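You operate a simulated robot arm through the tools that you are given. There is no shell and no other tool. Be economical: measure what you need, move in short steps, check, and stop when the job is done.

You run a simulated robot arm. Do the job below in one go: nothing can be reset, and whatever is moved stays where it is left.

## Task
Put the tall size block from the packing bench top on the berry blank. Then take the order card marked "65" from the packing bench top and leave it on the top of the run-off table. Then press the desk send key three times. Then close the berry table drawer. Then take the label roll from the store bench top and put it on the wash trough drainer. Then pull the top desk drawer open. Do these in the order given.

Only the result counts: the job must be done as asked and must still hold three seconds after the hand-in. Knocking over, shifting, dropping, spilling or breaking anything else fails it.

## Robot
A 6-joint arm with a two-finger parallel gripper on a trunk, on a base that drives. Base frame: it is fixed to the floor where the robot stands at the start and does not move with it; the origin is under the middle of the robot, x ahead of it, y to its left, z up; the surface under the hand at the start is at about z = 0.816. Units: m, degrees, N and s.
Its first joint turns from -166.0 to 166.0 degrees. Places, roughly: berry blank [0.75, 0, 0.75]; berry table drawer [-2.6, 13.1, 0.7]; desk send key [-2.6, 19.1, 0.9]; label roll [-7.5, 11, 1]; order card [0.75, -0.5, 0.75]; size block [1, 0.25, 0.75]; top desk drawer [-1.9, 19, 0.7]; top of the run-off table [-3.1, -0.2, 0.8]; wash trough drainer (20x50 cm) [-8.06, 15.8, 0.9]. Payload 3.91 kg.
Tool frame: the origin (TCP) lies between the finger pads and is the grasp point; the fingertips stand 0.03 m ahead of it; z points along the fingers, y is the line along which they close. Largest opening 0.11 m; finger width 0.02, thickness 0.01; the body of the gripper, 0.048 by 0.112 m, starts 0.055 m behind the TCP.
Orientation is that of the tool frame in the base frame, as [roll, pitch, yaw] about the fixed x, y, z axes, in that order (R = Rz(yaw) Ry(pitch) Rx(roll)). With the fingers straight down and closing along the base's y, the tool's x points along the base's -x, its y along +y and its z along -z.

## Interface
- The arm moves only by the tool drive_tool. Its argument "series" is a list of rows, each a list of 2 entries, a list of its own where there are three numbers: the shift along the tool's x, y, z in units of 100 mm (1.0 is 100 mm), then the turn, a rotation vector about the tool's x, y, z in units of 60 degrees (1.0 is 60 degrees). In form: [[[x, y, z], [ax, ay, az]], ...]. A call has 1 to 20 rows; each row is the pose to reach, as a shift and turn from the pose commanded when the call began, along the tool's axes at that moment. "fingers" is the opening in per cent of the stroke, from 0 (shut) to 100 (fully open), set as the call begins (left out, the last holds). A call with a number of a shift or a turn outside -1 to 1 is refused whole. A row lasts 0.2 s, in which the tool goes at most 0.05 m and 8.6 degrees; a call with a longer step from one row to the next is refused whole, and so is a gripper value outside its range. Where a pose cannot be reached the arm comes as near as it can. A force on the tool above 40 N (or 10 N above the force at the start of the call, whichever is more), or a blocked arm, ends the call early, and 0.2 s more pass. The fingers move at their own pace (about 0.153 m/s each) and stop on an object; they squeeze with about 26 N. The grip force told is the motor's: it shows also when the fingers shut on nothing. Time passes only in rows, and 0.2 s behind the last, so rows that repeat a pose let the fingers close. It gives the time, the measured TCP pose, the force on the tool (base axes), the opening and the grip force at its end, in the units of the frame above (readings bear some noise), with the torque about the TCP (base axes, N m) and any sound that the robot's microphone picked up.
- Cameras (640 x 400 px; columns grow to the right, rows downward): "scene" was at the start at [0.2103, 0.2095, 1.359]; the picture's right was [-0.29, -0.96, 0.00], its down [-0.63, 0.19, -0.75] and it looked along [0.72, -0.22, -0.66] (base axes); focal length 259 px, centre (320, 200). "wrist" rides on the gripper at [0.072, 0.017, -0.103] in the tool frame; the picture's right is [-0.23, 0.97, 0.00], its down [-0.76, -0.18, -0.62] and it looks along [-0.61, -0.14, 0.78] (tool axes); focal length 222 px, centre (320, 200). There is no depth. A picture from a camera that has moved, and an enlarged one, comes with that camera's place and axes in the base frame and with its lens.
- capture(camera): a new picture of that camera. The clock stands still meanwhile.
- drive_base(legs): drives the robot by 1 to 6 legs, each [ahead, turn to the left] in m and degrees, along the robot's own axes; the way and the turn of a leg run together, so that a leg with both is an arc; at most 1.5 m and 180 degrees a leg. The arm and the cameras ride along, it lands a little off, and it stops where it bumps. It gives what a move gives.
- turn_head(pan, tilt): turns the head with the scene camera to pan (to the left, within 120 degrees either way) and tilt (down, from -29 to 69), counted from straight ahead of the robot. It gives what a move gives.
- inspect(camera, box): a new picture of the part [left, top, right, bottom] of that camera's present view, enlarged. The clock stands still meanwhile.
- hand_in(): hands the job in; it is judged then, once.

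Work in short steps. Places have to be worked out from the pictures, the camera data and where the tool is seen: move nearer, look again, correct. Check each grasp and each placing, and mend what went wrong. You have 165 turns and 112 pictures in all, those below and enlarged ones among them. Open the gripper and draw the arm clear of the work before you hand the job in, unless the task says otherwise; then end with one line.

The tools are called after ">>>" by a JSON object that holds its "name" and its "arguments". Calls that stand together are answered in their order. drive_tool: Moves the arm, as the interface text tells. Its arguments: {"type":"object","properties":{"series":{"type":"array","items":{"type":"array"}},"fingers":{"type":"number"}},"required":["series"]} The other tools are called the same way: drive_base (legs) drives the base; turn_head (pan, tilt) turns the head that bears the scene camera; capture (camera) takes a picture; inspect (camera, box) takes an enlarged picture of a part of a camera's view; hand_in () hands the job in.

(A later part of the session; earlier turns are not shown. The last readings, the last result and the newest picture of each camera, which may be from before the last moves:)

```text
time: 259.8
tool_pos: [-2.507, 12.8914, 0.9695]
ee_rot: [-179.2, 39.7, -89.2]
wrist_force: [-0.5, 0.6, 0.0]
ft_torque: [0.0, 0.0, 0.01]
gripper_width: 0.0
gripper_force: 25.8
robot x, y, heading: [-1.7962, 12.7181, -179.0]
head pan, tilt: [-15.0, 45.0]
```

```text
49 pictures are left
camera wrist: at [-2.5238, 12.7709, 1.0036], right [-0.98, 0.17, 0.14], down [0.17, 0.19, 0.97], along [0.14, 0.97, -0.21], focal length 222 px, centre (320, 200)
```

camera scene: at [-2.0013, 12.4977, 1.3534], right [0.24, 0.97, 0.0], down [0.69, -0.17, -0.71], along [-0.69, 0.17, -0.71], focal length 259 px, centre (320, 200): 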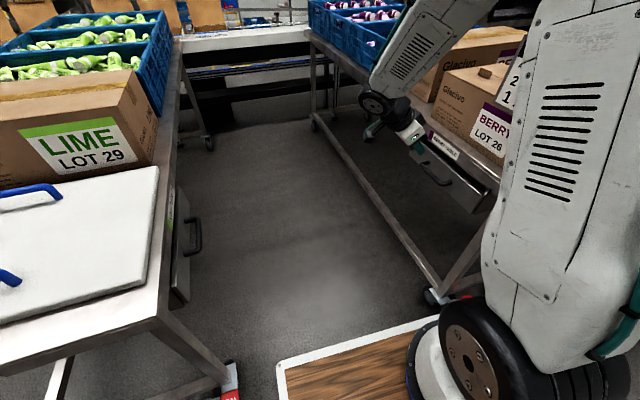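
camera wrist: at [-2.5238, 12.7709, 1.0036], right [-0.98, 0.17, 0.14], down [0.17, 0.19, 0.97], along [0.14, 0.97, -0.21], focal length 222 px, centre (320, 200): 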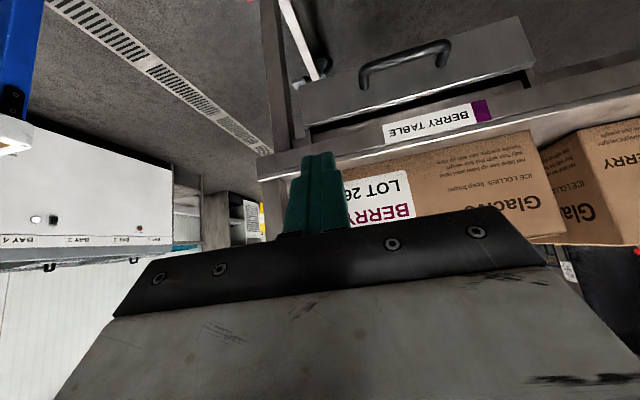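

I enlarge the berry drawer now that it is visible.

>>> {"name": "inspect", "arguments": {"camera": "wrist", "box": [270, 20, 570, 180]}}

>>> {"name": "inspect", "arguments": {"camera": "scene", "box": [400, 110, 530, 230]}}

```text
2.13 times, centred on (420, 100) of wrist
camera zoom: at [-2.5238, 12.7709, 1.0036], right [-0.98, 0.17, 0.14], down [0.17, 0.19, 0.97], along [0.14, 0.97, -0.21], focal length 474 px, centre (107, 413)
```

zoom: 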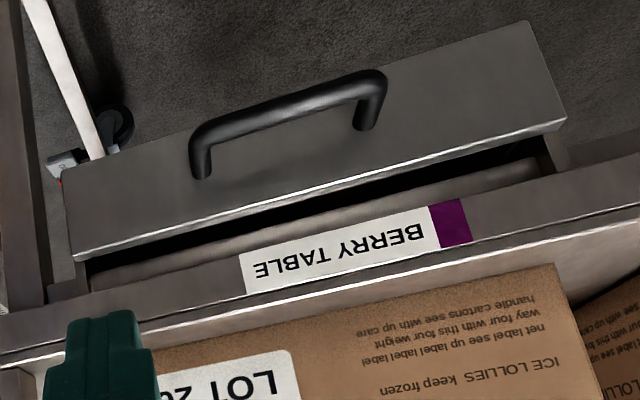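

```text
3.33 times, centred on (465, 170) of scene
camera zoom: at [-2.0013, 12.4977, 1.3534], right [0.24, 0.97, 0.0], down [0.69, -0.17, -0.71], along [-0.69, 0.17, -0.71], focal length 862 px, centre (-163, 300)
```

zoom: 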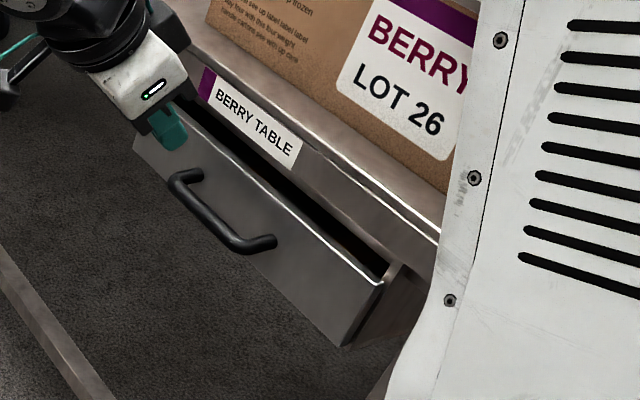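

I compare with the lime table's shut drawer next to it.

>>> {"name": "inspect", "arguments": {"camera": "scene", "box": [120, 150, 240, 320]}}

```text
2.35 times, centred on (180, 235) of scene
camera zoom: at [-2.0013, 12.4977, 1.3534], right [0.24, 0.97, 0.0], down [0.69, -0.17, -0.71], along [-0.69, 0.17, -0.71], focal length 608 px, centre (649, 118)
```

zoom: 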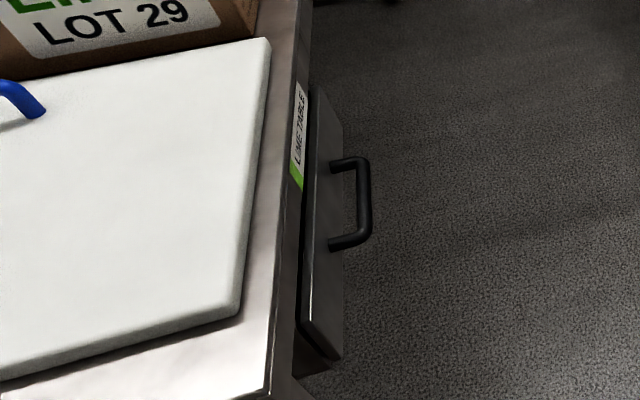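

The resistance was a hard stop and the front stands like the lime drawer's, so the drawer is shut. I level the hand, back into the aisle and head north around the tables.

>>> {"name": "drive_tool", "arguments": {"series": [[[0, 0, -0.2], [0, 0.14, 0]], [[0, 0, -0.4], [0, 0.28, 0]], [[0, 0, -0.6], [0, 0.42, 0]], [[0, 0, -0.8], [0, 0.56, 0]], [[0, 0, -1], [0, 0.663, 0]]]}}

>>> {"name": "drive_base", "arguments": {"legs": [[-0.35, 0], [0, -88.5], [1.5, 0], [1.5, 0], [0, 34], [1.3, 0]]}}

>>> {"name": "turn_head", "arguments": {"pan": 35, "tilt": 15}}

>>> {"name": "capture", "arguments": {"camera": "scene"}}

```text
time: 261.0
tool_pos: [-2.5067, 12.8264, 1.0483]
ee_rot: [-179.5, -0.1, -89.6]
wrist_force: [0.6, 0.4, -1.0]
ft_torque: [-0.01, -0.01, -0.01]
gripper_width: 0.0
gripper_force: 25.9
robot x, y, heading: [-1.7955, 12.7155, -179.0]
head pan, tilt: [-15.0, 45.0]
```

```text
time: 288.6
tool_pos: [-2.5075, 17.4169, 1.0488]
ee_rot: [-179.5, 0.1, -146.7]
wrist_force: [-0.2, -0.8, -0.1]
ft_torque: [0.01, 0.04, 0.0]
gripper_width: 0.0
gripper_force: 25.9
robot x, y, heading: [-2.2128, 16.7599, 123.6]
head pan, tilt: [-15.0, 45.0]
```

```text
time: 289.8
tool_pos: [-2.5086, 17.4162, 1.0481]
ee_rot: [-179.5, 0.1, -146.6]
wrist_force: [1.5, 0.0, 0.1]
ft_torque: [0.03, 0.03, 0.04]
gripper_width: 0.0
gripper_force: 26.0
robot x, y, heading: [-2.2176, 16.7585, 123.7]
head pan, tilt: [35.0, 15.0]
```

```text
45 pictures are left
camera scene: at [-2.5704, 16.7684, 1.4001], right [0.36, 0.93, 0.0], down [0.24, -0.09, -0.97], along [-0.9, 0.35, -0.26], focal length 259 px, centre (320, 200)
```

scene: 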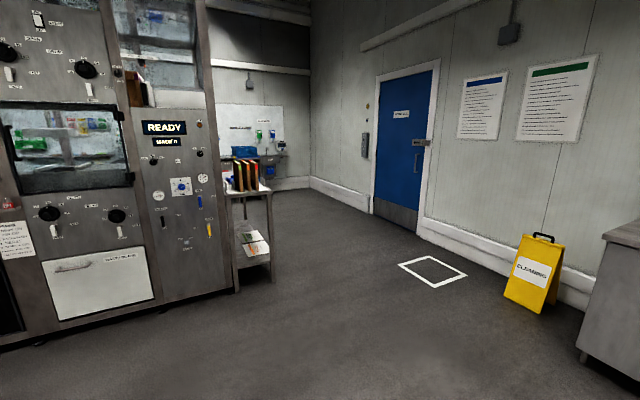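

The passage between the trolley (y < 17.2) and the wall (y ≈ 19.3) is free; I drive through at y ≈ 18.2.

>>> {"name": "drive_base", "arguments": {"legs": [[0, 10], [1.0, 0], [1.0, 0], [0, 46], [1.5, 0], [1.0, 0]]}}

>>> {"name": "turn_head", "arguments": {"pan": 40, "tilt": 20}}

>>> {"name": "capture", "arguments": {"camera": "scene"}}

```text
time: 314.7
tool_pos: [-6.8345, 18.5032, 1.0484]
ee_rot: [-179.5, 0.1, -93.2]
wrist_force: [0.6, -0.5, -0.6]
ft_torque: [0.03, -0.04, 0.01]
gripper_width: 0.0
gripper_force: 26.0
robot x, y, heading: [-6.1329, 18.3445, 177.0]
head pan, tilt: [35.0, 15.0]
```

```text
time: 315.3
tool_pos: [-6.8344, 18.5023, 1.0477]
ee_rot: [-179.6, 0.1, -93.3]
wrist_force: [0.1, 1.1, 0.8]
ft_torque: [0.02, -0.01, 0.01]
gripper_width: 0.0
gripper_force: 26.1
robot x, y, heading: [-6.1307, 18.3458, 177.4]
head pan, tilt: [40.0, 20.0]
```

```text
44 pictures are left
camera scene: at [-6.3486, 18.0591, 1.3921], right [-0.6, 0.8, 0.0], down [0.27, 0.21, -0.94], along [-0.75, -0.57, -0.34], focal length 259 px, centre (320, 200)
```

scene: 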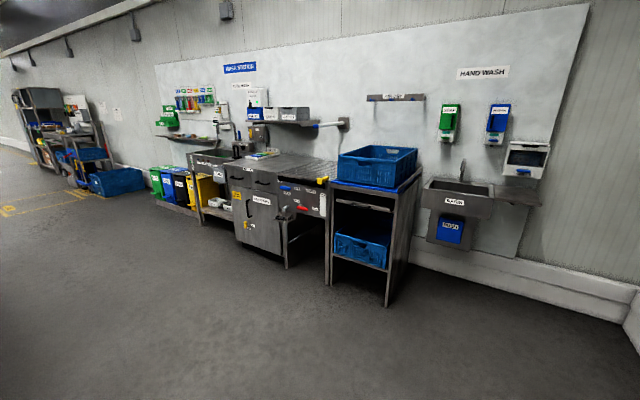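

The wash trough with its ribbed drainer is on the west wall. I look straight south for the store bench.

>>> {"name": "turn_head", "arguments": {"pan": 85, "tilt": 12}}

>>> {"name": "capture", "arguments": {"camera": "scene"}}

```text
time: 316.4
tool_pos: [-6.8355, 18.503, 1.0494]
ee_rot: [-179.5, 0.1, -93.3]
wrist_force: [0.4, 0.0, 0.1]
ft_torque: [0.0, -0.01, -0.01]
gripper_width: 0.0
gripper_force: 26.0
robot x, y, heading: [-6.1335, 18.347, 177.1]
head pan, tilt: [85.0, 12.0]
```

```text
43 pictures are left
camera scene: at [-6.2872, 18.023, 1.405], right [-0.99, 0.14, 0.0], down [0.03, 0.21, -0.98], along [-0.13, -0.97, -0.21], focal length 259 px, centre (320, 200)
```

scene: 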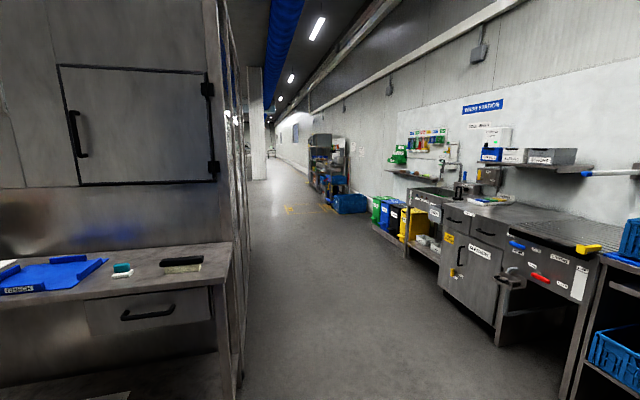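

The corridor centre is x ≈ -6.8; the store bench is the rack/bench further on near (-7.5, 11). I drive south.

>>> {"name": "drive_base", "arguments": {"legs": [[0, 71], [1.6, 0], [0, 25], [1.5, 0], [1.5, 0], [0.6, 0]]}}

>>> {"name": "turn_head", "arguments": {"pan": -30, "tilt": 15}}

>>> {"name": "capture", "arguments": {"camera": "scene"}}

```text
refused: 1.6 is not a number from -1.5 to 1.5
```

```text
time: 318.4
tool_pos: [-6.8361, 18.502, 1.0488]
ee_rot: [-179.5, 0.1, -93.3]
wrist_force: [-0.5, 1.2, 0.2]
ft_torque: [0.05, 0.0, 0.01]
gripper_width: 0.0
gripper_force: 26.1
robot x, y, heading: [-6.1342, 18.3448, 177.1]
head pan, tilt: [-30.0, 15.0]
```

```text
42 pictures are left
camera scene: at [-6.353, 18.1659, 1.4002], right [0.54, 0.84, 0.0], down [0.22, -0.14, -0.97], along [-0.81, 0.52, -0.26], focal length 259 px, centre (320, 200)
```

scene: 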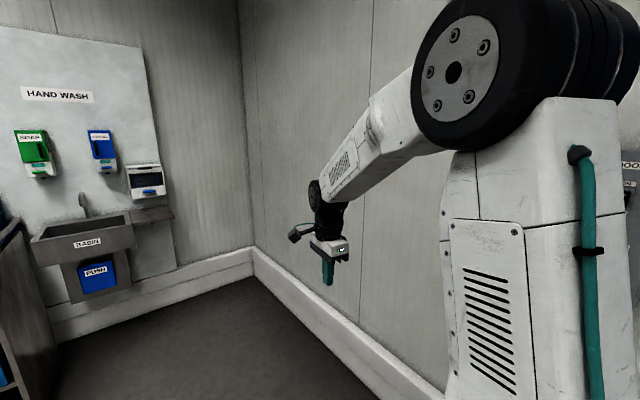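

The leg of 1.6 m was refused; I send it again with a 1.5 m leg.

>>> {"name": "drive_base", "arguments": {"legs": [[0, 71], [1.5, 0], [0, 25], [1.5, 0], [1.5, 0], [0.6, 0]]}}

>>> {"name": "turn_head", "arguments": {"pan": -25, "tilt": 15}}

>>> {"name": "capture", "arguments": {"camera": "scene"}}

```text
time: 347.1
tool_pos: [-6.3877, 12.6599, 1.0491]
ee_rot: [-179.5, 0.1, 2.3]
wrist_force: [-0.7, -0.2, 0.6]
ft_torque: [0.01, 0.03, 0.02]
gripper_width: 0.0001
gripper_force: 26.0
robot x, y, heading: [-6.3, 13.3761, -87.1]
head pan, tilt: [-30.0, 15.0]
```

```text
time: 347.8
tool_pos: [-6.3859, 12.6603, 1.0496]
ee_rot: [-179.4, 0.1, 2.3]
wrist_force: [-0.6, 1.4, -0.2]
ft_torque: [0.02, 0.01, -0.04]
gripper_width: 0.0
gripper_force: 25.9
robot x, y, heading: [-6.3, 13.377, -87.2]
head pan, tilt: [-25.0, 15.0]
```

```text
41 pictures are left
camera scene: at [-6.0936, 13.1692, 1.4002], right [-0.93, 0.38, 0.0], down [0.1, 0.24, -0.97], along [-0.36, -0.89, -0.26], focal length 259 px, centre (320, 200)
```

scene: 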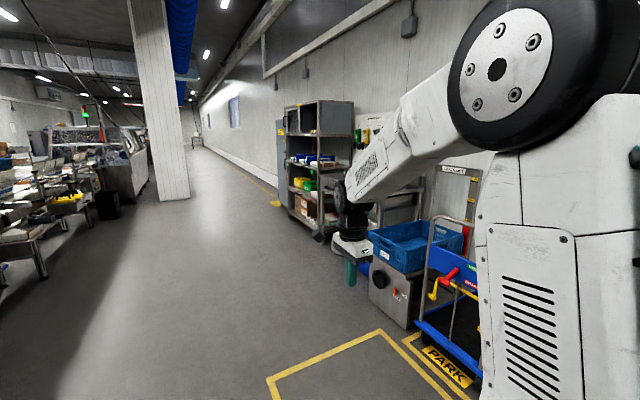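

Rack and bench are to the right ahead, partly hidden by the arm. I go further south to y ≈ 11.4 and look to the west.

>>> {"name": "drive_base", "arguments": {"legs": [[1.5, 0], [0.4, 0]]}}

>>> {"name": "turn_head", "arguments": {"pan": -100, "tilt": 20}}

>>> {"name": "capture", "arguments": {"camera": "scene"}}

```text
time: 357.6
tool_pos: [-6.3313, 10.6993, 1.0497]
ee_rot: [-179.5, 0.1, 0.8]
wrist_force: [-0.3, 0.1, -0.3]
ft_torque: [0.02, -0.01, 0.0]
gripper_width: 0.0001
gripper_force: 26.4
robot x, y, heading: [-6.2277, 11.4119, -88.4]
head pan, tilt: [-25.0, 15.0]
```

```text
time: 359.1
tool_pos: [-6.3305, 10.6996, 1.0478]
ee_rot: [-179.5, 0.1, 0.9]
wrist_force: [-0.1, 0.0, 0.2]
ft_torque: [0.0, -0.03, -0.03]
gripper_width: 0.0
gripper_force: 25.6
robot x, y, heading: [-6.2267, 11.4136, -88.7]
head pan, tilt: [-100.0, 20.0]
```

```text
40 pictures are left
camera scene: at [-6.0813, 11.3004, 1.392], right [0.15, 0.99, 0.0], down [0.34, -0.05, -0.94], along [-0.93, 0.14, -0.34], focal length 259 px, centre (320, 200)
```

scene: 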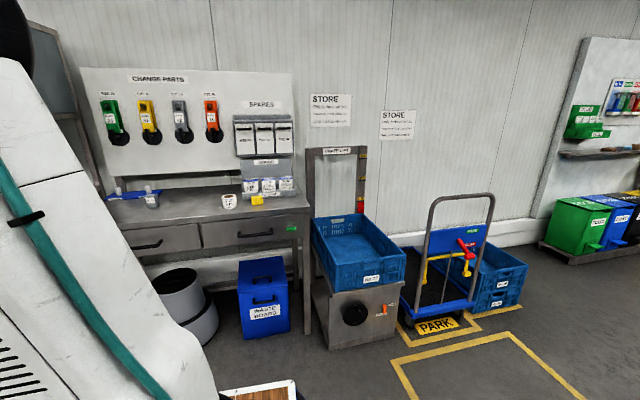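

The store bench is under the CHANGE PARTS board; a small white roll sits on it. I enlarge.

>>> {"name": "inspect", "arguments": {"camera": "scene", "box": [90, 150, 310, 270]}}

```text
2.91 times, centred on (200, 210) of scene
camera zoom: at [-6.0813, 11.3004, 1.392], right [0.15, 0.99, 0.0], down [0.34, -0.05, -0.94], along [-0.93, 0.14, -0.34], focal length 752 px, centre (669, 171)
```

zoom: 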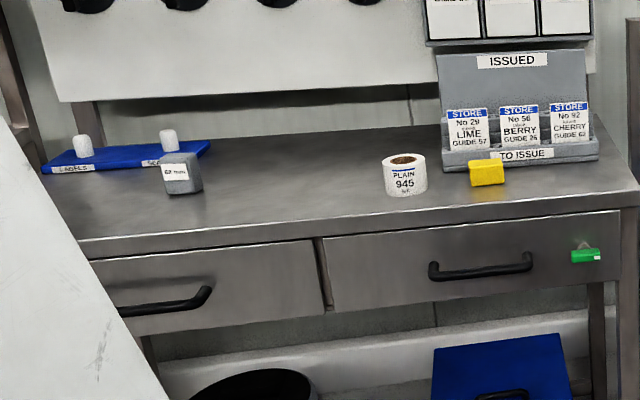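

The label roll (PLAIN 945) stands at about (-7.45, 11.01), about 8 cm across. I raise the hand and drive in front of it, facing west.

>>> {"name": "drive_tool", "arguments": {"series": [[[0, 0, -0.4], [0, 0, 0]], [[0, 0, -0.8], [0, 0, 0]]], "fingers": 100}}

>>> {"name": "drive_base", "arguments": {"legs": [[0, -51], [0.61, 0], [0, -40]]}}

>>> {"name": "turn_head", "arguments": {"pan": 0, "tilt": 35}}

>>> {"name": "capture", "arguments": {"camera": "scene"}}

>>> {"name": "capture", "arguments": {"camera": "wrist"}}

```text
time: 359.7
tool_pos: [-6.3331, 10.696, 1.1299]
ee_rot: [-179.4, 0.1, 1.0]
wrist_force: [0.3, -0.2, 0.9]
ft_torque: [-0.01, -0.01, 0.01]
gripper_width: 0.1099
gripper_force: 0.0
robot x, y, heading: [-6.2277, 11.4126, -88.7]
head pan, tilt: [-100.0, 20.0]
```

```text
time: 367.3
tool_pos: [-7.4166, 11.159, 1.1304]
ee_rot: [-179.6, 0.1, -91.0]
wrist_force: [0.6, 0.4, 0.0]
ft_torque: [-0.01, -0.03, -0.02]
gripper_width: 0.11
gripper_force: 0.0
robot x, y, heading: [-6.7069, 11.0249, 179.5]
head pan, tilt: [-100.0, 20.0]
```

```text
time: 369.1
tool_pos: [-7.4179, 11.1579, 1.1293]
ee_rot: [-179.4, 0.1, -91.2]
wrist_force: [-0.3, 0.6, -0.1]
ft_torque: [-0.01, 0.0, -0.01]
gripper_width: 0.11
gripper_force: 0.1
robot x, y, heading: [-6.7032, 11.028, 179.6]
head pan, tilt: [0.0, 35.0]
```

```text
38 pictures are left
camera scene: at [-6.9262, 10.7943, 1.3682], right [0.01, 1.0, 0.0], down [0.57, -0.01, -0.82], along [-0.82, 0.01, -0.57], focal length 259 px, centre (320, 200)
```

scene: 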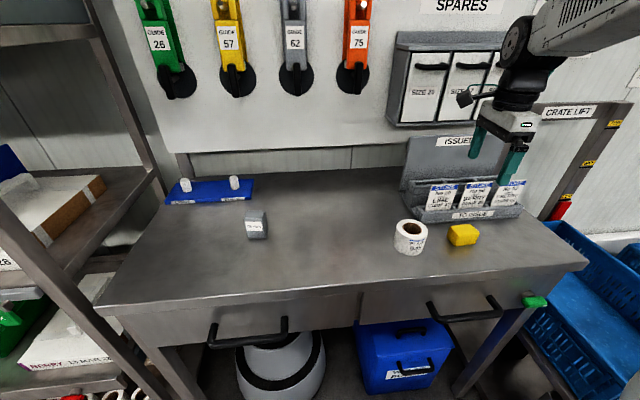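

```text
37 pictures are left
camera wrist: at [-7.4367, 11.0868, 1.2335], right [-0.97, 0.25, -0.01], down [0.19, 0.76, 0.63], along [0.16, 0.6, -0.78], focal length 222 px, centre (320, 200)
```

wrist: 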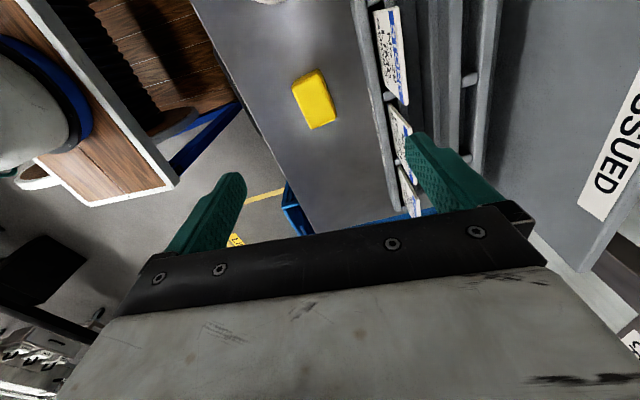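

The roll's top is at (-7.42, 11.02, 0.944). I move the hand over it and look.

>>> {"name": "drive_tool", "arguments": {"series": [[[0.45, 0, 0], [0, 0, 0]], [[0.9, 0, 0], [0, 0, 0]], [[1, 0, 0.2], [0, 0, 0]]]}}

>>> {"name": "drive_tool", "arguments": {"series": [[[0.38, 0, 0], [0, 0, 0]], [[0.38, 0, 0.4], [0, 0, 0]], [[0.38, 0, 0.7], [0, 0, 0]]]}}

>>> {"name": "capture", "arguments": {"camera": "wrist"}}

>>> {"name": "capture", "arguments": {"camera": "scene"}}

```text
time: 369.9
tool_pos: [-7.4201, 11.0596, 1.1085]
ee_rot: [-179.4, 0.0, -91.1]
wrist_force: [0.0, -0.2, 0.3]
ft_torque: [0.0, -0.03, 0.03]
gripper_width: 0.1101
gripper_force: 0.0
robot x, y, heading: [-6.7079, 11.0278, 179.2]
head pan, tilt: [0.0, 35.0]
```

```text
time: 370.6
tool_pos: [-7.4207, 11.0241, 1.0391]
ee_rot: [-179.5, 0.1, -91.1]
wrist_force: [-0.1, 0.2, 0.1]
ft_torque: [-0.02, 0.02, -0.01]
gripper_width: 0.1101
gripper_force: 0.1
robot x, y, heading: [-6.7045, 11.0279, 179.6]
head pan, tilt: [0.0, 35.0]
```

```text
36 pictures are left
camera wrist: at [-7.4402, 10.9509, 1.1425], right [-0.97, 0.25, -0.01], down [0.19, 0.76, 0.63], along [0.16, 0.6, -0.78], focal length 222 px, centre (320, 200)
```

wrist: 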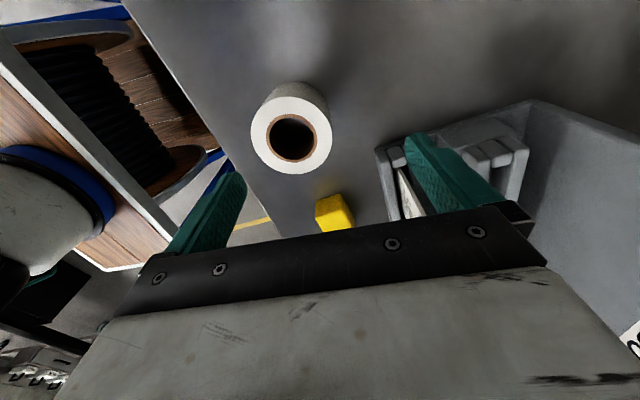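

```text
35 pictures are left
camera scene: at [-6.926, 10.7942, 1.3682], right [0.01, 1.0, 0.0], down [0.57, -0.01, -0.82], along [-0.82, 0.01, -0.57], focal length 259 px, centre (320, 200)
```

scene: 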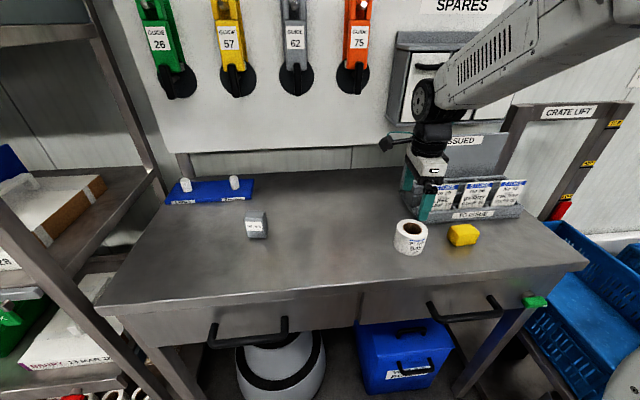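

The roll's centre is at x ≈ -7.395, so I shift 27 mm toward the robot, lower to just above it and check.

>>> {"name": "drive_tool", "arguments": {"series": [[[0.01, -0.27, 0], [0, 0, 0]], [[0.01, -0.27, 0.4], [0, 0, 0]], [[0.01, -0.27, 0.55], [0, 0, 0]]]}}

>>> {"name": "capture", "arguments": {"camera": "wrist"}}

```text
time: 371.4
tool_pos: [-7.3909, 11.0178, 0.9859]
ee_rot: [-179.5, 0.1, -91.1]
wrist_force: [-1.0, 0.0, 0.0]
ft_torque: [0.02, -0.01, 0.03]
gripper_width: 0.1103
gripper_force: 0.0
robot x, y, heading: [-6.7046, 11.0287, 179.3]
head pan, tilt: [0.0, 35.0]
```

```text
34 pictures are left
camera wrist: at [-7.4115, 10.946, 1.0897], right [-0.97, 0.25, -0.01], down [0.19, 0.76, 0.63], along [0.16, 0.6, -0.78], focal length 222 px, centre (320, 200)
```

wrist: 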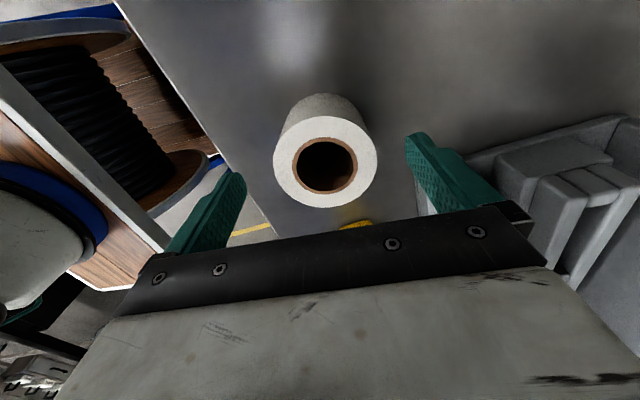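

The roll is well centred between the fingers. I lower around it and close.

>>> {"name": "drive_tool", "arguments": {"series": [[[-0.08, 0, 0.3], [0, 0, 0]], [[-0.08, 0, 0.55], [0, 0, 0]]]}}

>>> {"name": "drive_tool", "arguments": {"series": [[[0, 0, 0], [0, 0, 0]], [[0, 0, 0], [0, 0, 0]], [[0, 0, 0], [0, 0, 0]]], "fingers": 0}}

>>> {"name": "capture", "arguments": {"camera": "wrist"}}

```text
time: 372.1
tool_pos: [-7.3914, 11.0264, 0.9316]
ee_rot: [-179.5, 0.0, -91.1]
wrist_force: [0.9, 0.8, 3.5]
ft_torque: [0.0, 0.2, 0.0]
gripper_width: 0.1101
gripper_force: 0.1
robot x, y, heading: [-6.7028, 11.0295, 179.3]
head pan, tilt: [0.0, 35.0]
```

```text
time: 372.9
tool_pos: [-7.3909, 11.0266, 0.9305]
ee_rot: [-179.7, 0.1, -91.1]
wrist_force: [-0.4, 1.5, 1.8]
ft_torque: [0.01, 0.14, -0.04]
gripper_width: 0.0719
gripper_force: 26.0
robot x, y, heading: [-6.7034, 11.0275, 179.2]
head pan, tilt: [0.0, 35.0]
```

```text
33 pictures are left
camera wrist: at [-7.4106, 10.9551, 1.0342], right [-0.97, 0.25, -0.01], down [0.19, 0.76, 0.63], along [0.16, 0.6, -0.78], focal length 222 px, centre (320, 200)
```

wrist: 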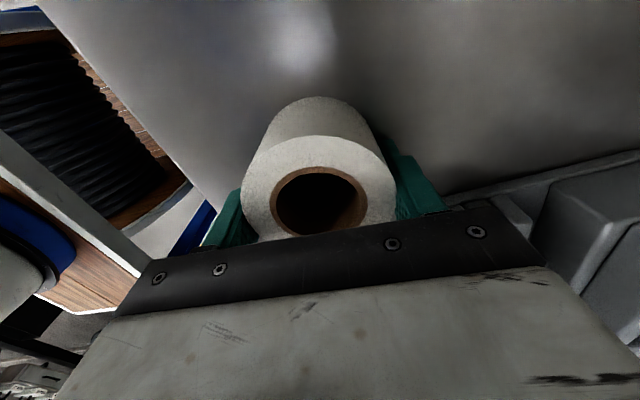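

Roll held (72 mm). I lift it, back away from the bench and drive north to the wash trough.

>>> {"name": "drive_tool", "arguments": {"series": [[[0, 0, -0.3], [0, 0, 0]], [[0, 0, -0.7], [0, 0, 0]], [[0, 0, -1], [0, 0, 0]]]}}

>>> {"name": "drive_tool", "arguments": {"series": [[[0, 0, -0.4], [0, 0, 0]], [[0, 0, -0.8], [0, 0, 0]]]}}

>>> {"name": "drive_base", "arguments": {"legs": [[-0.4, 0], [0, -85], [1.5, 0], [1.5, 0], [1.5, 0]]}}

>>> {"name": "turn_head", "arguments": {"pan": 75, "tilt": 25}}

>>> {"name": "capture", "arguments": {"camera": "scene"}}

```text
time: 373.6
tool_pos: [-7.3926, 11.0258, 1.032]
ee_rot: [-179.4, 0.1, -91.2]
wrist_force: [0.4, -0.6, -0.9]
ft_torque: [-0.02, 0.0, 0.02]
gripper_width: 0.0706
gripper_force: 25.8
robot x, y, heading: [-6.7056, 11.0289, 179.3]
head pan, tilt: [0.0, 35.0]
```

```text
time: 374.2
tool_pos: [-7.3931, 11.0288, 1.1105]
ee_rot: [-179.4, 0.0, -91.1]
wrist_force: [-0.5, -0.3, -1.9]
ft_torque: [0.01, -0.03, -0.04]
gripper_width: 0.0703
gripper_force: 25.9
robot x, y, heading: [-6.7052, 11.0272, 179.2]
head pan, tilt: [0.0, 35.0]
```

```text
time: 401.4
tool_pos: [-6.7983, 16.1659, 1.1104]
ee_rot: [-179.5, 0.1, -175.1]
wrist_force: [-0.5, 0.0, -1.6]
ft_torque: [0.0, -0.03, -0.02]
gripper_width: 0.0695
gripper_force: 25.6
robot x, y, heading: [-6.724, 15.4821, 95.4]
head pan, tilt: [0.0, 35.0]
```

```text
time: 402.8
tool_pos: [-6.7985, 16.1669, 1.1107]
ee_rot: [-179.6, 0.1, -175.2]
wrist_force: [0.4, 0.2, -0.6]
ft_torque: [-0.04, 0.04, -0.04]
gripper_width: 0.0691
gripper_force: 25.5
robot x, y, heading: [-6.7256, 15.4828, 95.3]
head pan, tilt: [75.0, 25.0]
```

```text
32 pictures are left
camera scene: at [-7.0636, 15.6052, 1.3839], right [0.17, 0.99, 0.0], down [0.42, -0.07, -0.91], along [-0.89, 0.15, -0.42], focal length 259 px, centre (320, 200)
```

scene: 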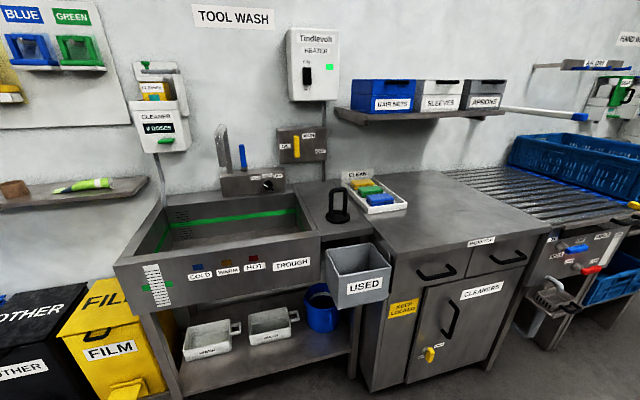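

The stated place projects to the narrow strip right of the TROUGH, where a black object stands. I enlarge it.

>>> {"name": "inspect", "arguments": {"camera": "scene", "box": [250, 150, 420, 270]}}

```text
3.33 times, centred on (335, 210) of scene
camera zoom: at [-7.0636, 15.6052, 1.3839], right [0.17, 0.99, 0.0], down [0.42, -0.07, -0.91], along [-0.89, 0.15, -0.42], focal length 862 px, centre (270, 167)
```

zoom: 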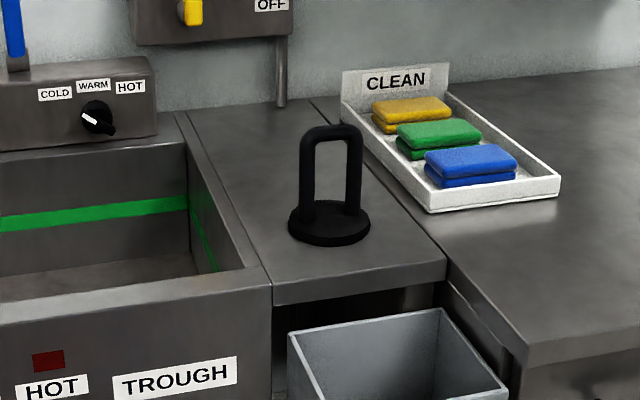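

The drainer spans x -7.82…-8.31, y 15.72…15.91 at z ≈ 0.9, with the black plug at (-7.91, 15.82); free space lies behind it around (-8.12, 15.81). I raise the roll a bit and drive in front, facing west.

>>> {"name": "drive_tool", "arguments": {"series": [[[0, 0, -0.3], [0, 0, 0]], [[0, 0, -0.6], [0, 0, 0]]]}}

>>> {"name": "drive_base", "arguments": {"legs": [[0, 52], [0.58, 0], [0, 33]]}}

>>> {"name": "turn_head", "arguments": {"pan": -10, "tilt": 35}}

>>> {"name": "capture", "arguments": {"camera": "scene"}}

```text
time: 403.4
tool_pos: [-6.7978, 16.1686, 1.1721]
ee_rot: [-179.5, 0.2, -175.0]
wrist_force: [0.8, 0.4, -1.8]
ft_torque: [-0.01, 0.01, 0.03]
gripper_width: 0.0693
gripper_force: 26.2
robot x, y, heading: [-6.7251, 15.483, 95.4]
head pan, tilt: [75.0, 25.0]
```

```text
time: 410.7
tool_pos: [-7.9049, 15.7669, 1.1723]
ee_rot: [-179.5, 0.2, -88.7]
wrist_force: [0.2, -0.2, -1.8]
ft_torque: [0.02, 0.02, 0.01]
gripper_width: 0.0692
gripper_force: 25.6
robot x, y, heading: [-7.2133, 15.7985, -177.9]
head pan, tilt: [75.0, 25.0]
```

```text
time: 412.3
tool_pos: [-7.9056, 15.7682, 1.1714]
ee_rot: [-179.5, 0.1, -88.7]
wrist_force: [-0.4, 0.4, -1.0]
ft_torque: [0.0, -0.04, 0.0]
gripper_width: 0.0689
gripper_force: 26.0
robot x, y, heading: [-7.218, 15.7979, -178.5]
head pan, tilt: [-10.0, 35.0]
```

```text
30 pictures are left
camera scene: at [-7.4268, 15.5685, 1.3682], right [0.14, 0.99, 0.0], down [0.57, -0.08, -0.82], along [-0.81, 0.12, -0.57], focal length 259 px, centre (320, 200)
```

scene: 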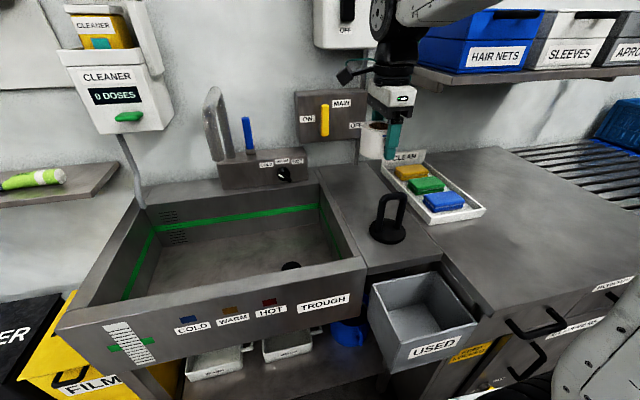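

I move the roll back over the free part, to (-8.06, 15.815), lower partly, and check.

>>> {"name": "drive_tool", "arguments": {"series": [[[-0.15, 0.4, 0], [0, 0, 0]], [[-0.3, 0.8, 0], [0, 0, 0]], [[-0.4, 1, 0], [0, 0, 0]]]}}

>>> {"name": "drive_tool", "arguments": {"series": [[[-0.08, 0.3, 0], [0, 0, 0]], [[-0.08, 0.54, 0.2], [0, 0, 0]], [[-0.08, 0.54, 0.6], [0, 0, 0]], [[-0.08, 0.54, 1], [0, 0, 0]]]}}

>>> {"name": "capture", "arguments": {"camera": "wrist"}}

>>> {"name": "capture", "arguments": {"camera": "scene"}}

```text
time: 413.1
tool_pos: [-8.0044, 15.8048, 1.1725]
ee_rot: [-179.5, 0.1, -88.7]
wrist_force: [0.4, 0.6, -2.0]
ft_torque: [0.06, 0.01, -0.03]
gripper_width: 0.069
gripper_force: 25.8
robot x, y, heading: [-7.218, 15.7968, -178.6]
head pan, tilt: [-10.0, 35.0]
```

```text
time: 414.1
tool_pos: [-8.0592, 15.8106, 1.0665]
ee_rot: [-179.5, 0.1, -88.7]
wrist_force: [-0.5, 0.4, -0.4]
ft_torque: [-0.01, 0.03, -0.03]
gripper_width: 0.069
gripper_force: 25.9
robot x, y, heading: [-7.2163, 15.7932, -178.1]
head pan, tilt: [-10.0, 35.0]
```

```text
29 pictures are left
camera wrist: at [-8.0755, 15.7378, 1.1699], right [-0.98, 0.2, -0.01], down [0.15, 0.76, 0.63], along [0.13, 0.61, -0.78], focal length 222 px, centre (320, 200)
```

wrist: 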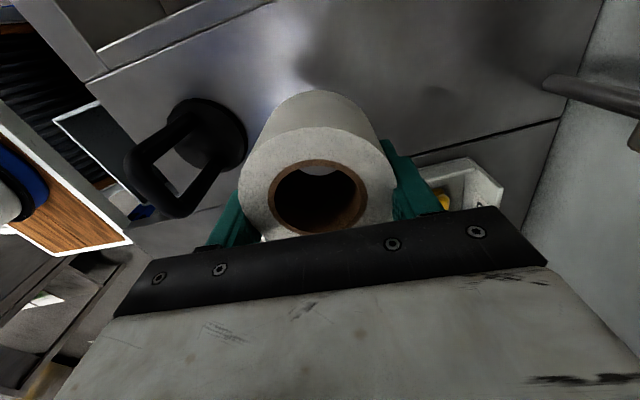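

```text
28 pictures are left
camera scene: at [-7.4264, 15.5686, 1.3682], right [0.14, 0.99, 0.0], down [0.57, -0.08, -0.82], along [-0.81, 0.12, -0.57], focal length 259 px, centre (320, 200)
```

scene: 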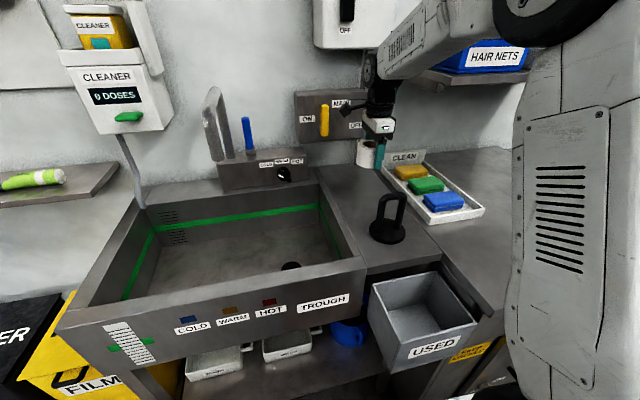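

Clearance to the plug is about 4 cm. I lower, slowing near z ≈ 0.93.

>>> {"name": "drive_tool", "arguments": {"series": [[[0, 0, 0.4], [0, 0, 0]], [[0, 0, 0.8], [0, 0, 0]], [[0, 0, 1], [0, 0, 0]]]}}

>>> {"name": "drive_tool", "arguments": {"series": [[[0, 0, 0.08], [0, 0, 0]], [[0, 0, 0.14], [0, 0, 0]], [[0, 0, 0.2], [0, 0, 0]]]}}

>>> {"name": "drive_tool", "arguments": {"series": [[[0, 0, 0.03], [0, 0, 0]], [[0, 0, 0.06], [0, 0, 0]], [[0, 0, 0.09], [0, 0, 0]], [[0, 0, 0.12], [0, 0, 0]]]}}

>>> {"name": "capture", "arguments": {"camera": "wrist"}}

```text
time: 414.9
tool_pos: [-8.0597, 15.8111, 0.9695]
ee_rot: [-179.6, 0.1, -88.7]
wrist_force: [-0.1, -0.3, -0.8]
ft_torque: [0.03, -0.02, 0.0]
gripper_width: 0.0686
gripper_force: 26.1
robot x, y, heading: [-7.218, 15.7963, -178.3]
head pan, tilt: [-10.0, 35.0]
```

```text
time: 415.7
tool_pos: [-8.0583, 15.8123, 0.9511]
ee_rot: [-179.5, 0.1, -88.8]
wrist_force: [-0.2, -0.6, -1.1]
ft_torque: [0.03, -0.03, 0.0]
gripper_width: 0.0692
gripper_force: 26.2
robot x, y, heading: [-7.2151, 15.7997, -178.5]
head pan, tilt: [-10.0, 35.0]
```

```text
time: 416.7
tool_pos: [-8.0578, 15.8111, 0.9388]
ee_rot: [-179.5, 0.1, -88.7]
wrist_force: [0.5, -0.9, -1.3]
ft_torque: [0.01, 0.03, -0.02]
gripper_width: 0.0687
gripper_force: 26.4
robot x, y, heading: [-7.2184, 15.7957, -177.9]
head pan, tilt: [-10.0, 35.0]
```

```text
27 pictures are left
camera wrist: at [-8.0743, 15.7398, 1.0418], right [-0.98, 0.2, -0.01], down [0.15, 0.76, 0.63], along [0.13, 0.61, -0.78], focal length 222 px, centre (320, 200)
```

wrist: 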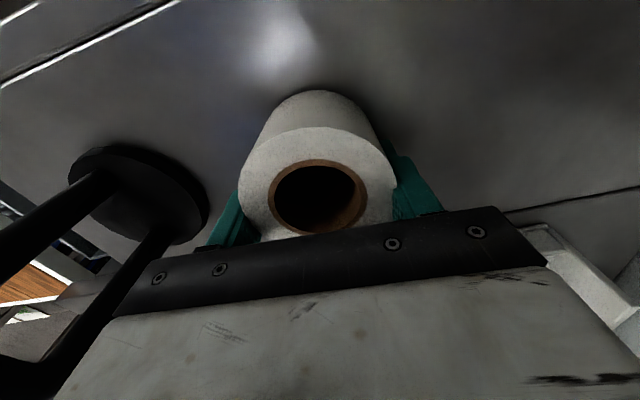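

Still free by a little. I keep lowering in 3 mm steps until contact.

>>> {"name": "drive_tool", "arguments": {"series": [[[0, 0, 0.03], [0, 0, 0]], [[0, 0, 0.06], [0, 0, 0]], [[0, 0, 0.09], [0, 0, 0]]]}}

>>> {"name": "drive_tool", "arguments": {"series": [[[0, 0, 0.03], [0, 0, 0]], [[0, 0, 0.06], [0, 0, 0]]]}}

```text
time: 417.5
tool_pos: [-8.0572, 15.8124, 0.9308]
ee_rot: [-179.6, 0.0, -88.7]
wrist_force: [2.1, -0.5, 12.1]
ft_torque: [0.19, 0.34, -0.02]
gripper_width: 0.069
gripper_force: 25.7
robot x, y, heading: [-7.2183, 15.7995, -178.1]
head pan, tilt: [-10.0, 35.0]
```

```text
time: 418.0
tool_pos: [-8.057, 15.8136, 0.9293]
ee_rot: [-179.9, 0.1, -88.6]
wrist_force: [7.9, 0.8, 11.4]
ft_torque: [-0.12, 0.2, 0.08]
gripper_width: 0.0685
gripper_force: 26.0
robot x, y, heading: [-7.2134, 15.7978, -177.9]
head pan, tilt: [-10.0, 35.0]
stopped in row 2: the force on the tool passed its limit at 45 N (the readings are from after the stop); the commanded pose is now the measured one
```

On the surface. I ease off 1 mm, open to about 92 mm, and rise.

>>> {"name": "drive_tool", "arguments": {"series": [[[0, 0, -0.01], [0, 0, 0]]]}}

>>> {"name": "drive_tool", "arguments": {"series": [[[0, 0, 0], [0, 0, 0]], [[0, 0, 0], [0, 0, 0]], [[0, 0, -0.3], [0, 0, 0]], [[0, 0, -0.7], [0, 0, 0]], [[0, 0, -1], [0, 0, 0]]], "fingers": 85}}

>>> {"name": "drive_tool", "arguments": {"series": [[[0, 0, -0.4], [0, 0, 0]], [[0, 0, -0.8], [0, 0, 0]], [[0, -0.3, -1], [0, 0, 0]], [[0.2, -0.7, -1], [0, 0, 0]], [[0.2, -1, -1], [0, 0, 0]]]}}

>>> {"name": "capture", "arguments": {"camera": "scene"}}

```text
time: 418.4
tool_pos: [-8.0586, 15.813, 0.931]
ee_rot: [-179.9, 0.1, -88.7]
wrist_force: [4.0, 2.1, 8.4]
ft_torque: [0.03, 0.25, -0.09]
gripper_width: 0.0687
gripper_force: 26.4
robot x, y, heading: [-7.2188, 15.799, -178.1]
head pan, tilt: [-10.0, 35.0]
```

```text
time: 419.6
tool_pos: [-8.0624, 15.8109, 1.0286]
ee_rot: [-179.7, 0.1, -88.7]
wrist_force: [0.4, -0.1, 0.1]
ft_torque: [0.0, 0.03, 0.04]
gripper_width: 0.0935
gripper_force: 0.1
robot x, y, heading: [-7.2185, 15.7981, -178.0]
head pan, tilt: [-10.0, 35.0]
```

```text
time: 420.8
tool_pos: [-7.9583, 15.7956, 1.1291]
ee_rot: [-179.8, 0.1, -88.7]
wrist_force: [-0.2, -0.9, -1.2]
ft_torque: [0.02, -0.02, -0.02]
gripper_width: 0.0936
gripper_force: 0.0
robot x, y, heading: [-7.2187, 15.7967, -178.3]
head pan, tilt: [-10.0, 35.0]
```

```text
26 pictures are left
camera scene: at [-7.4272, 15.5686, 1.3681], right [0.14, 0.99, 0.0], down [0.57, -0.08, -0.82], along [-0.81, 0.12, -0.57], focal length 259 px, centre (320, 200)
```

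scene: 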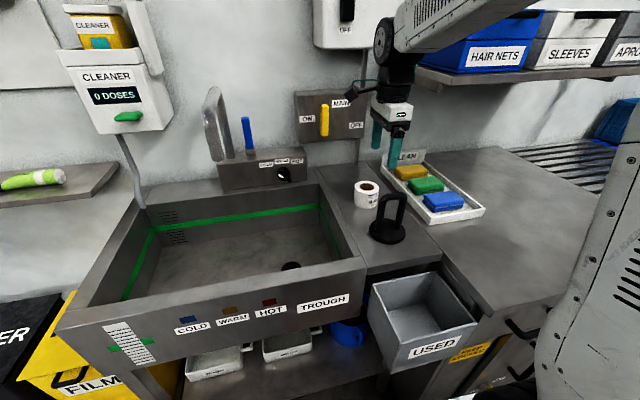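

The roll stands on the drainer. Now back to the desk: back off, north, then east along y ≈ 18.2.

>>> {"name": "drive_base", "arguments": {"legs": [[-0.5, 0], [0, -90], [1.2, 0], [1.2, 0], [0, -91]]}}

>>> {"name": "drive_base", "arguments": {"legs": [[1.4, 0], [1.4, 0]]}}

>>> {"name": "turn_head", "arguments": {"pan": 0, "tilt": 20}}

>>> {"name": "capture", "arguments": {"camera": "scene"}}

```text
time: 442.7
tool_pos: [-6.0181, 18.1539, 1.1288]
ee_rot: [-179.8, 0.1, 88.9]
wrist_force: [0.6, -0.5, -0.9]
ft_torque: [0.03, -0.03, -0.04]
gripper_width: 0.0938
gripper_force: 0.1
robot x, y, heading: [-6.766, 18.1833, -0.6]
head pan, tilt: [-10.0, 35.0]
```

```text
time: 456.1
tool_pos: [-3.2484, 18.1667, 1.1293]
ee_rot: [-179.8, 0.0, 90.0]
wrist_force: [-0.1, -0.3, -0.4]
ft_torque: [0.01, 0.0, -0.02]
gripper_width: 0.0933
gripper_force: 0.0
robot x, y, heading: [-3.99, 18.1846, 0.3]
head pan, tilt: [-10.0, 35.0]
```

```text
time: 456.9
tool_pos: [-3.2483, 18.1678, 1.1286]
ee_rot: [-179.8, 0.0, 90.0]
wrist_force: [-0.5, -0.8, -0.2]
ft_torque: [0.04, 0.0, 0.01]
gripper_width: 0.0934
gripper_force: 0.0
robot x, y, heading: [-3.9918, 18.184, 0.6]
head pan, tilt: [0.0, 20.0]
```

```text
25 pictures are left
camera scene: at [-3.7711, 18.42, 1.3919], right [0.01, -1.0, 0.0], down [-0.34, 0.0, -0.94], along [0.94, 0.01, -0.34], focal length 259 px, centre (320, 200)
```

scene: 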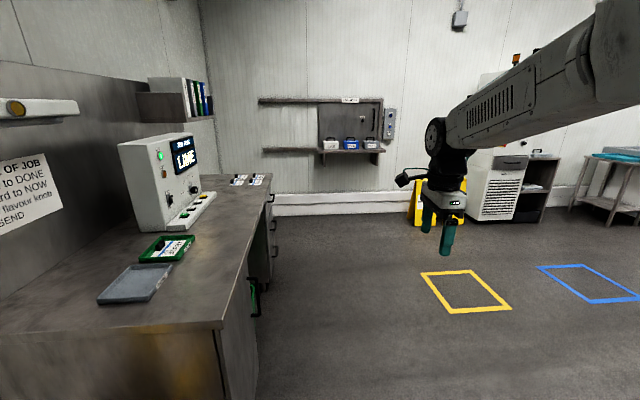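

The desk is ahead to the left. I drive to stand in front of the drawer pedestal, about (-1.9, 17.75), facing north.

>>> {"name": "drive_base", "arguments": {"legs": [[0, -11.5], [1.06, 0], [1.06, 0], [0, 101]]}}

>>> {"name": "turn_head", "arguments": {"pan": 0, "tilt": 35}}

>>> {"name": "capture", "arguments": {"camera": "scene"}}

>>> {"name": "capture", "arguments": {"camera": "wrist"}}

```text
time: 472.3
tool_pos: [-1.8593, 18.501, 1.1281]
ee_rot: [-179.8, 0.0, 176.7]
wrist_force: [-0.7, -0.9, -0.6]
ft_torque: [-0.01, -0.05, -0.01]
gripper_width: 0.0933
gripper_force: 0.1
robot x, y, heading: [-1.9203, 17.76, 87.1]
head pan, tilt: [0.0, 20.0]
```

```text
time: 473.1
tool_pos: [-1.8596, 18.5015, 1.1287]
ee_rot: [-179.8, 0.1, 176.6]
wrist_force: [0.5, -0.2, -0.1]
ft_torque: [0.01, 0.02, 0.02]
gripper_width: 0.0934
gripper_force: 0.1
robot x, y, heading: [-1.9191, 17.7611, 87.5]
head pan, tilt: [0.0, 35.0]
```

```text
24 pictures are left
camera scene: at [-2.1455, 17.9897, 1.3682], right [1.0, -0.05, 0.0], down [-0.03, -0.57, -0.82], along [0.04, 0.82, -0.57], focal length 259 px, centre (320, 200)
```

scene: 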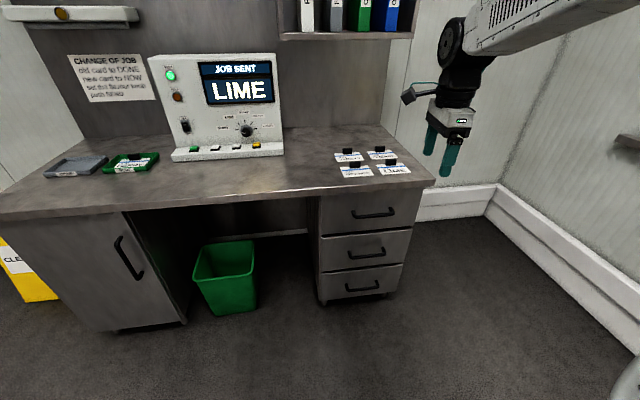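

```text
23 pictures are left
camera wrist: at [-1.9321, 18.5235, 1.2322], right [0.28, 0.96, 0.0], down [0.75, -0.22, 0.62], along [0.6, -0.18, -0.78], focal length 222 px, centre (320, 200)
```

wrist: 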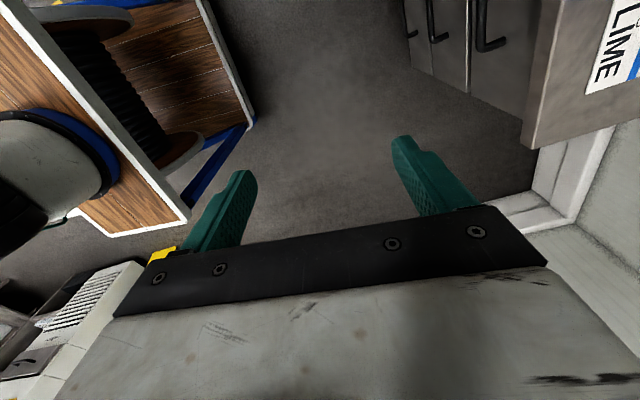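

Triangulating: top handle's bar centre is at (-1.895, 18.788, 0.74), the desk turned about 5.6°. I align the hand's yaw, move it forward and down a bit before tilting it horizontal.

>>> {"name": "drive_tool", "arguments": {"series": [[[0.06, 0.3, 0.2], [0, 0, -0.075]], [[0.12, 0.6, 0.5], [0, 0, -0.15]], [[0.2, 0.9, 0.8], [0, 0, -0.15]], [[0.24, 1, 1], [0, 0, -0.15]]], "fingers": 60}}

>>> {"name": "drive_tool", "arguments": {"series": [[[0, 0, 0.15], [-0.14, 0, 0]], [[0, 0, 0.3], [-0.28, 0, 0]], [[0, 0, 0.45], [-0.42, 0, 0]], [[0, 0, 0.6], [-0.56, 0, 0]], [[0, 0, 0.75], [-0.7, 0, 0]], [[0, 0, 0.9], [-0.84, 0, 0]], [[0, 0, 1], [-0.98, 0, 0]]]}}

>>> {"name": "drive_tool", "arguments": {"series": [[[0, -0.1, 0], [-0.14, 0, 0]], [[0, -0.2, 0], [-0.28, 0, 0]], [[0, -0.4, 0], [-0.42, 0, 0]], [[0, -0.6, 0.1], [-0.5, 0, 0]], [[0, -0.86, 0.4], [-0.5, 0, 0]]]}}

>>> {"name": "capture", "arguments": {"camera": "scene"}}

```text
time: 474.1
tool_pos: [-1.8778, 18.5998, 1.028]
ee_rot: [-179.8, 0.1, -174.5]
wrist_force: [-0.5, -1.0, 0.4]
ft_torque: [0.05, 0.02, 0.0]
gripper_width: 0.066
gripper_force: 0.1
robot x, y, heading: [-1.9209, 17.7603, 87.1]
head pan, tilt: [0.0, 35.0]
```

```text
time: 475.9
tool_pos: [-1.9089, 18.5847, 0.9212]
ee_rot: [124.4, 3.0, -158.0]
wrist_force: [-0.1, -0.1, 1.1]
ft_torque: [-0.01, 0.03, 0.0]
gripper_width: 0.0658
gripper_force: 0.1
out of reach, approached as far as the arm can: row 5, 6, 7
robot x, y, heading: [-1.9192, 17.7614, 87.1]
head pan, tilt: [0.0, 35.0]
stopped in row 7: the arm was blocked; the commanded pose is now the measured one
```

```text
time: 477.1
tool_pos: [-1.9008, 18.5738, 0.8324]
ee_rot: [94.3, 3.0, -158.0]
wrist_force: [0.1, 1.0, 0.0]
ft_torque: [-0.04, 0.04, 0.0]
gripper_width: 0.066
gripper_force: 0.1
robot x, y, heading: [-1.9193, 17.7602, 87.2]
head pan, tilt: [0.0, 35.0]
```

```text
22 pictures are left
camera scene: at [-2.1455, 17.9894, 1.3682], right [1.0, -0.05, 0.0], down [-0.03, -0.57, -0.82], along [0.04, 0.82, -0.57], focal length 259 px, centre (320, 200)
```

scene: 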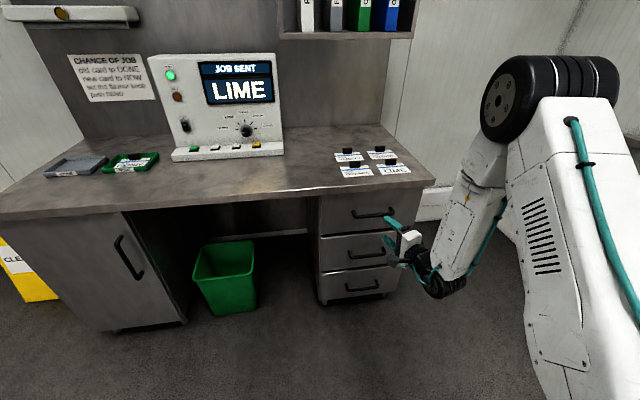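

The hand is horizontal but yawed 16° off, which still suits a horizontal bar gripped from above and below. I lower to the handle's height, standing off, and look with the wrist camera.

>>> {"name": "drive_tool", "arguments": {"series": [[[-0.13, -0.22, 0.17], [0, 0, 0]], [[-0.26, -0.44, 0.35], [0, 0, 0]], [[-0.4, -0.66, 0.52], [0, 0, 0]], [[-0.53, -0.88, 0.7], [0, 0, 0]]]}}

>>> {"name": "capture", "arguments": {"camera": "wrist"}}

>>> {"name": "inspect", "arguments": {"camera": "scene", "box": [310, 180, 450, 280]}}

```text
time: 478.1
tool_pos: [-1.8672, 18.6523, 0.7401]
ee_rot: [94.4, 3.0, -158.1]
wrist_force: [-0.1, 0.0, -0.4]
ft_torque: [0.02, 0.02, -0.03]
gripper_width: 0.0663
gripper_force: 0.1
robot x, y, heading: [-1.9226, 17.7606, 87.1]
head pan, tilt: [0.0, 35.0]
```

```text
21 pictures are left
camera wrist: at [-1.8974, 18.53, 0.762], right [0.13, 0.14, 0.98], down [0.95, -0.3, -0.09], along [0.28, 0.94, -0.17], focal length 222 px, centre (320, 200)
```

wrist: 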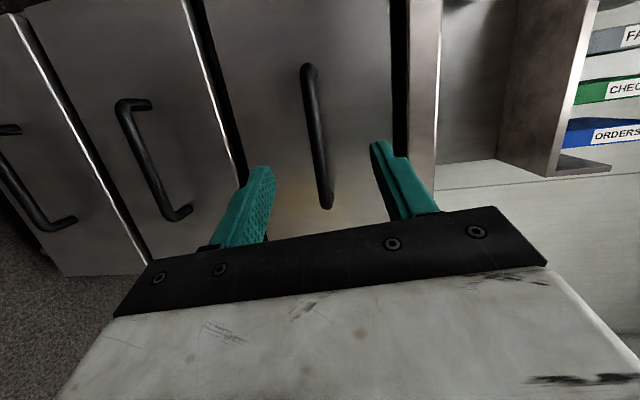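

```text
4.00 times, centred on (380, 230) of scene
camera zoom: at [-2.1455, 17.9895, 1.3682], right [1.0, -0.05, 0.0], down [-0.03, -0.57, -0.82], along [0.04, 0.82, -0.57], focal length 1034 px, centre (80, 80)
```

zoom: 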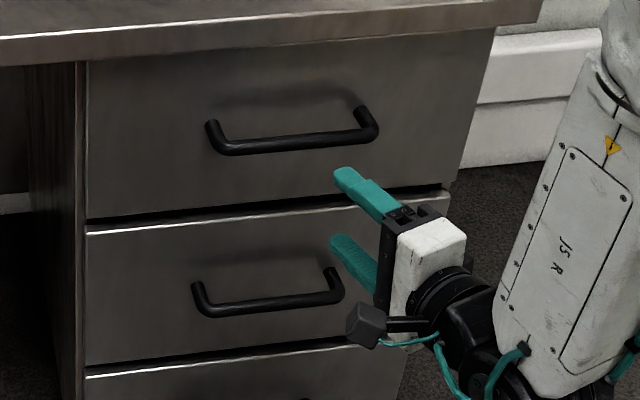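

The top handle's bar lies between the fingers' heights (z ≈ 0.725). I move in along the tool axis.

>>> {"name": "drive_tool", "arguments": {"series": [[[-0.07, 0, 0.33], [0, 0, 0]], [[-0.14, -0.01, 0.66], [0, 0, 0]], [[-0.2, -0.01, 0.96], [0, 0, 0]]]}}

>>> {"name": "capture", "arguments": {"camera": "wrist"}}

```text
time: 478.9
tool_pos: [-1.8855, 18.7465, 0.7326]
ee_rot: [94.4, 3.1, -158.0]
wrist_force: [0.2, 0.3, 0.2]
ft_torque: [-0.02, 0.01, 0.01]
gripper_width: 0.0658
gripper_force: 0.2
robot x, y, heading: [-1.9246, 17.761, 87.4]
head pan, tilt: [0.0, 35.0]
```

```text
19 pictures are left
camera wrist: at [-1.9162, 18.6263, 0.7538], right [0.13, 0.14, 0.98], down [0.95, -0.3, -0.09], along [0.28, 0.94, -0.17], focal length 222 px, centre (320, 200)
```

wrist: 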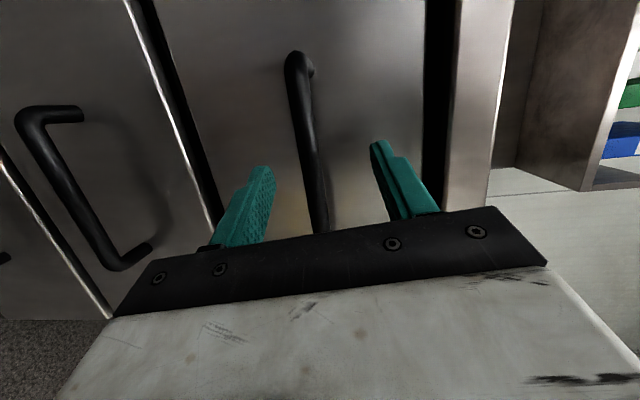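

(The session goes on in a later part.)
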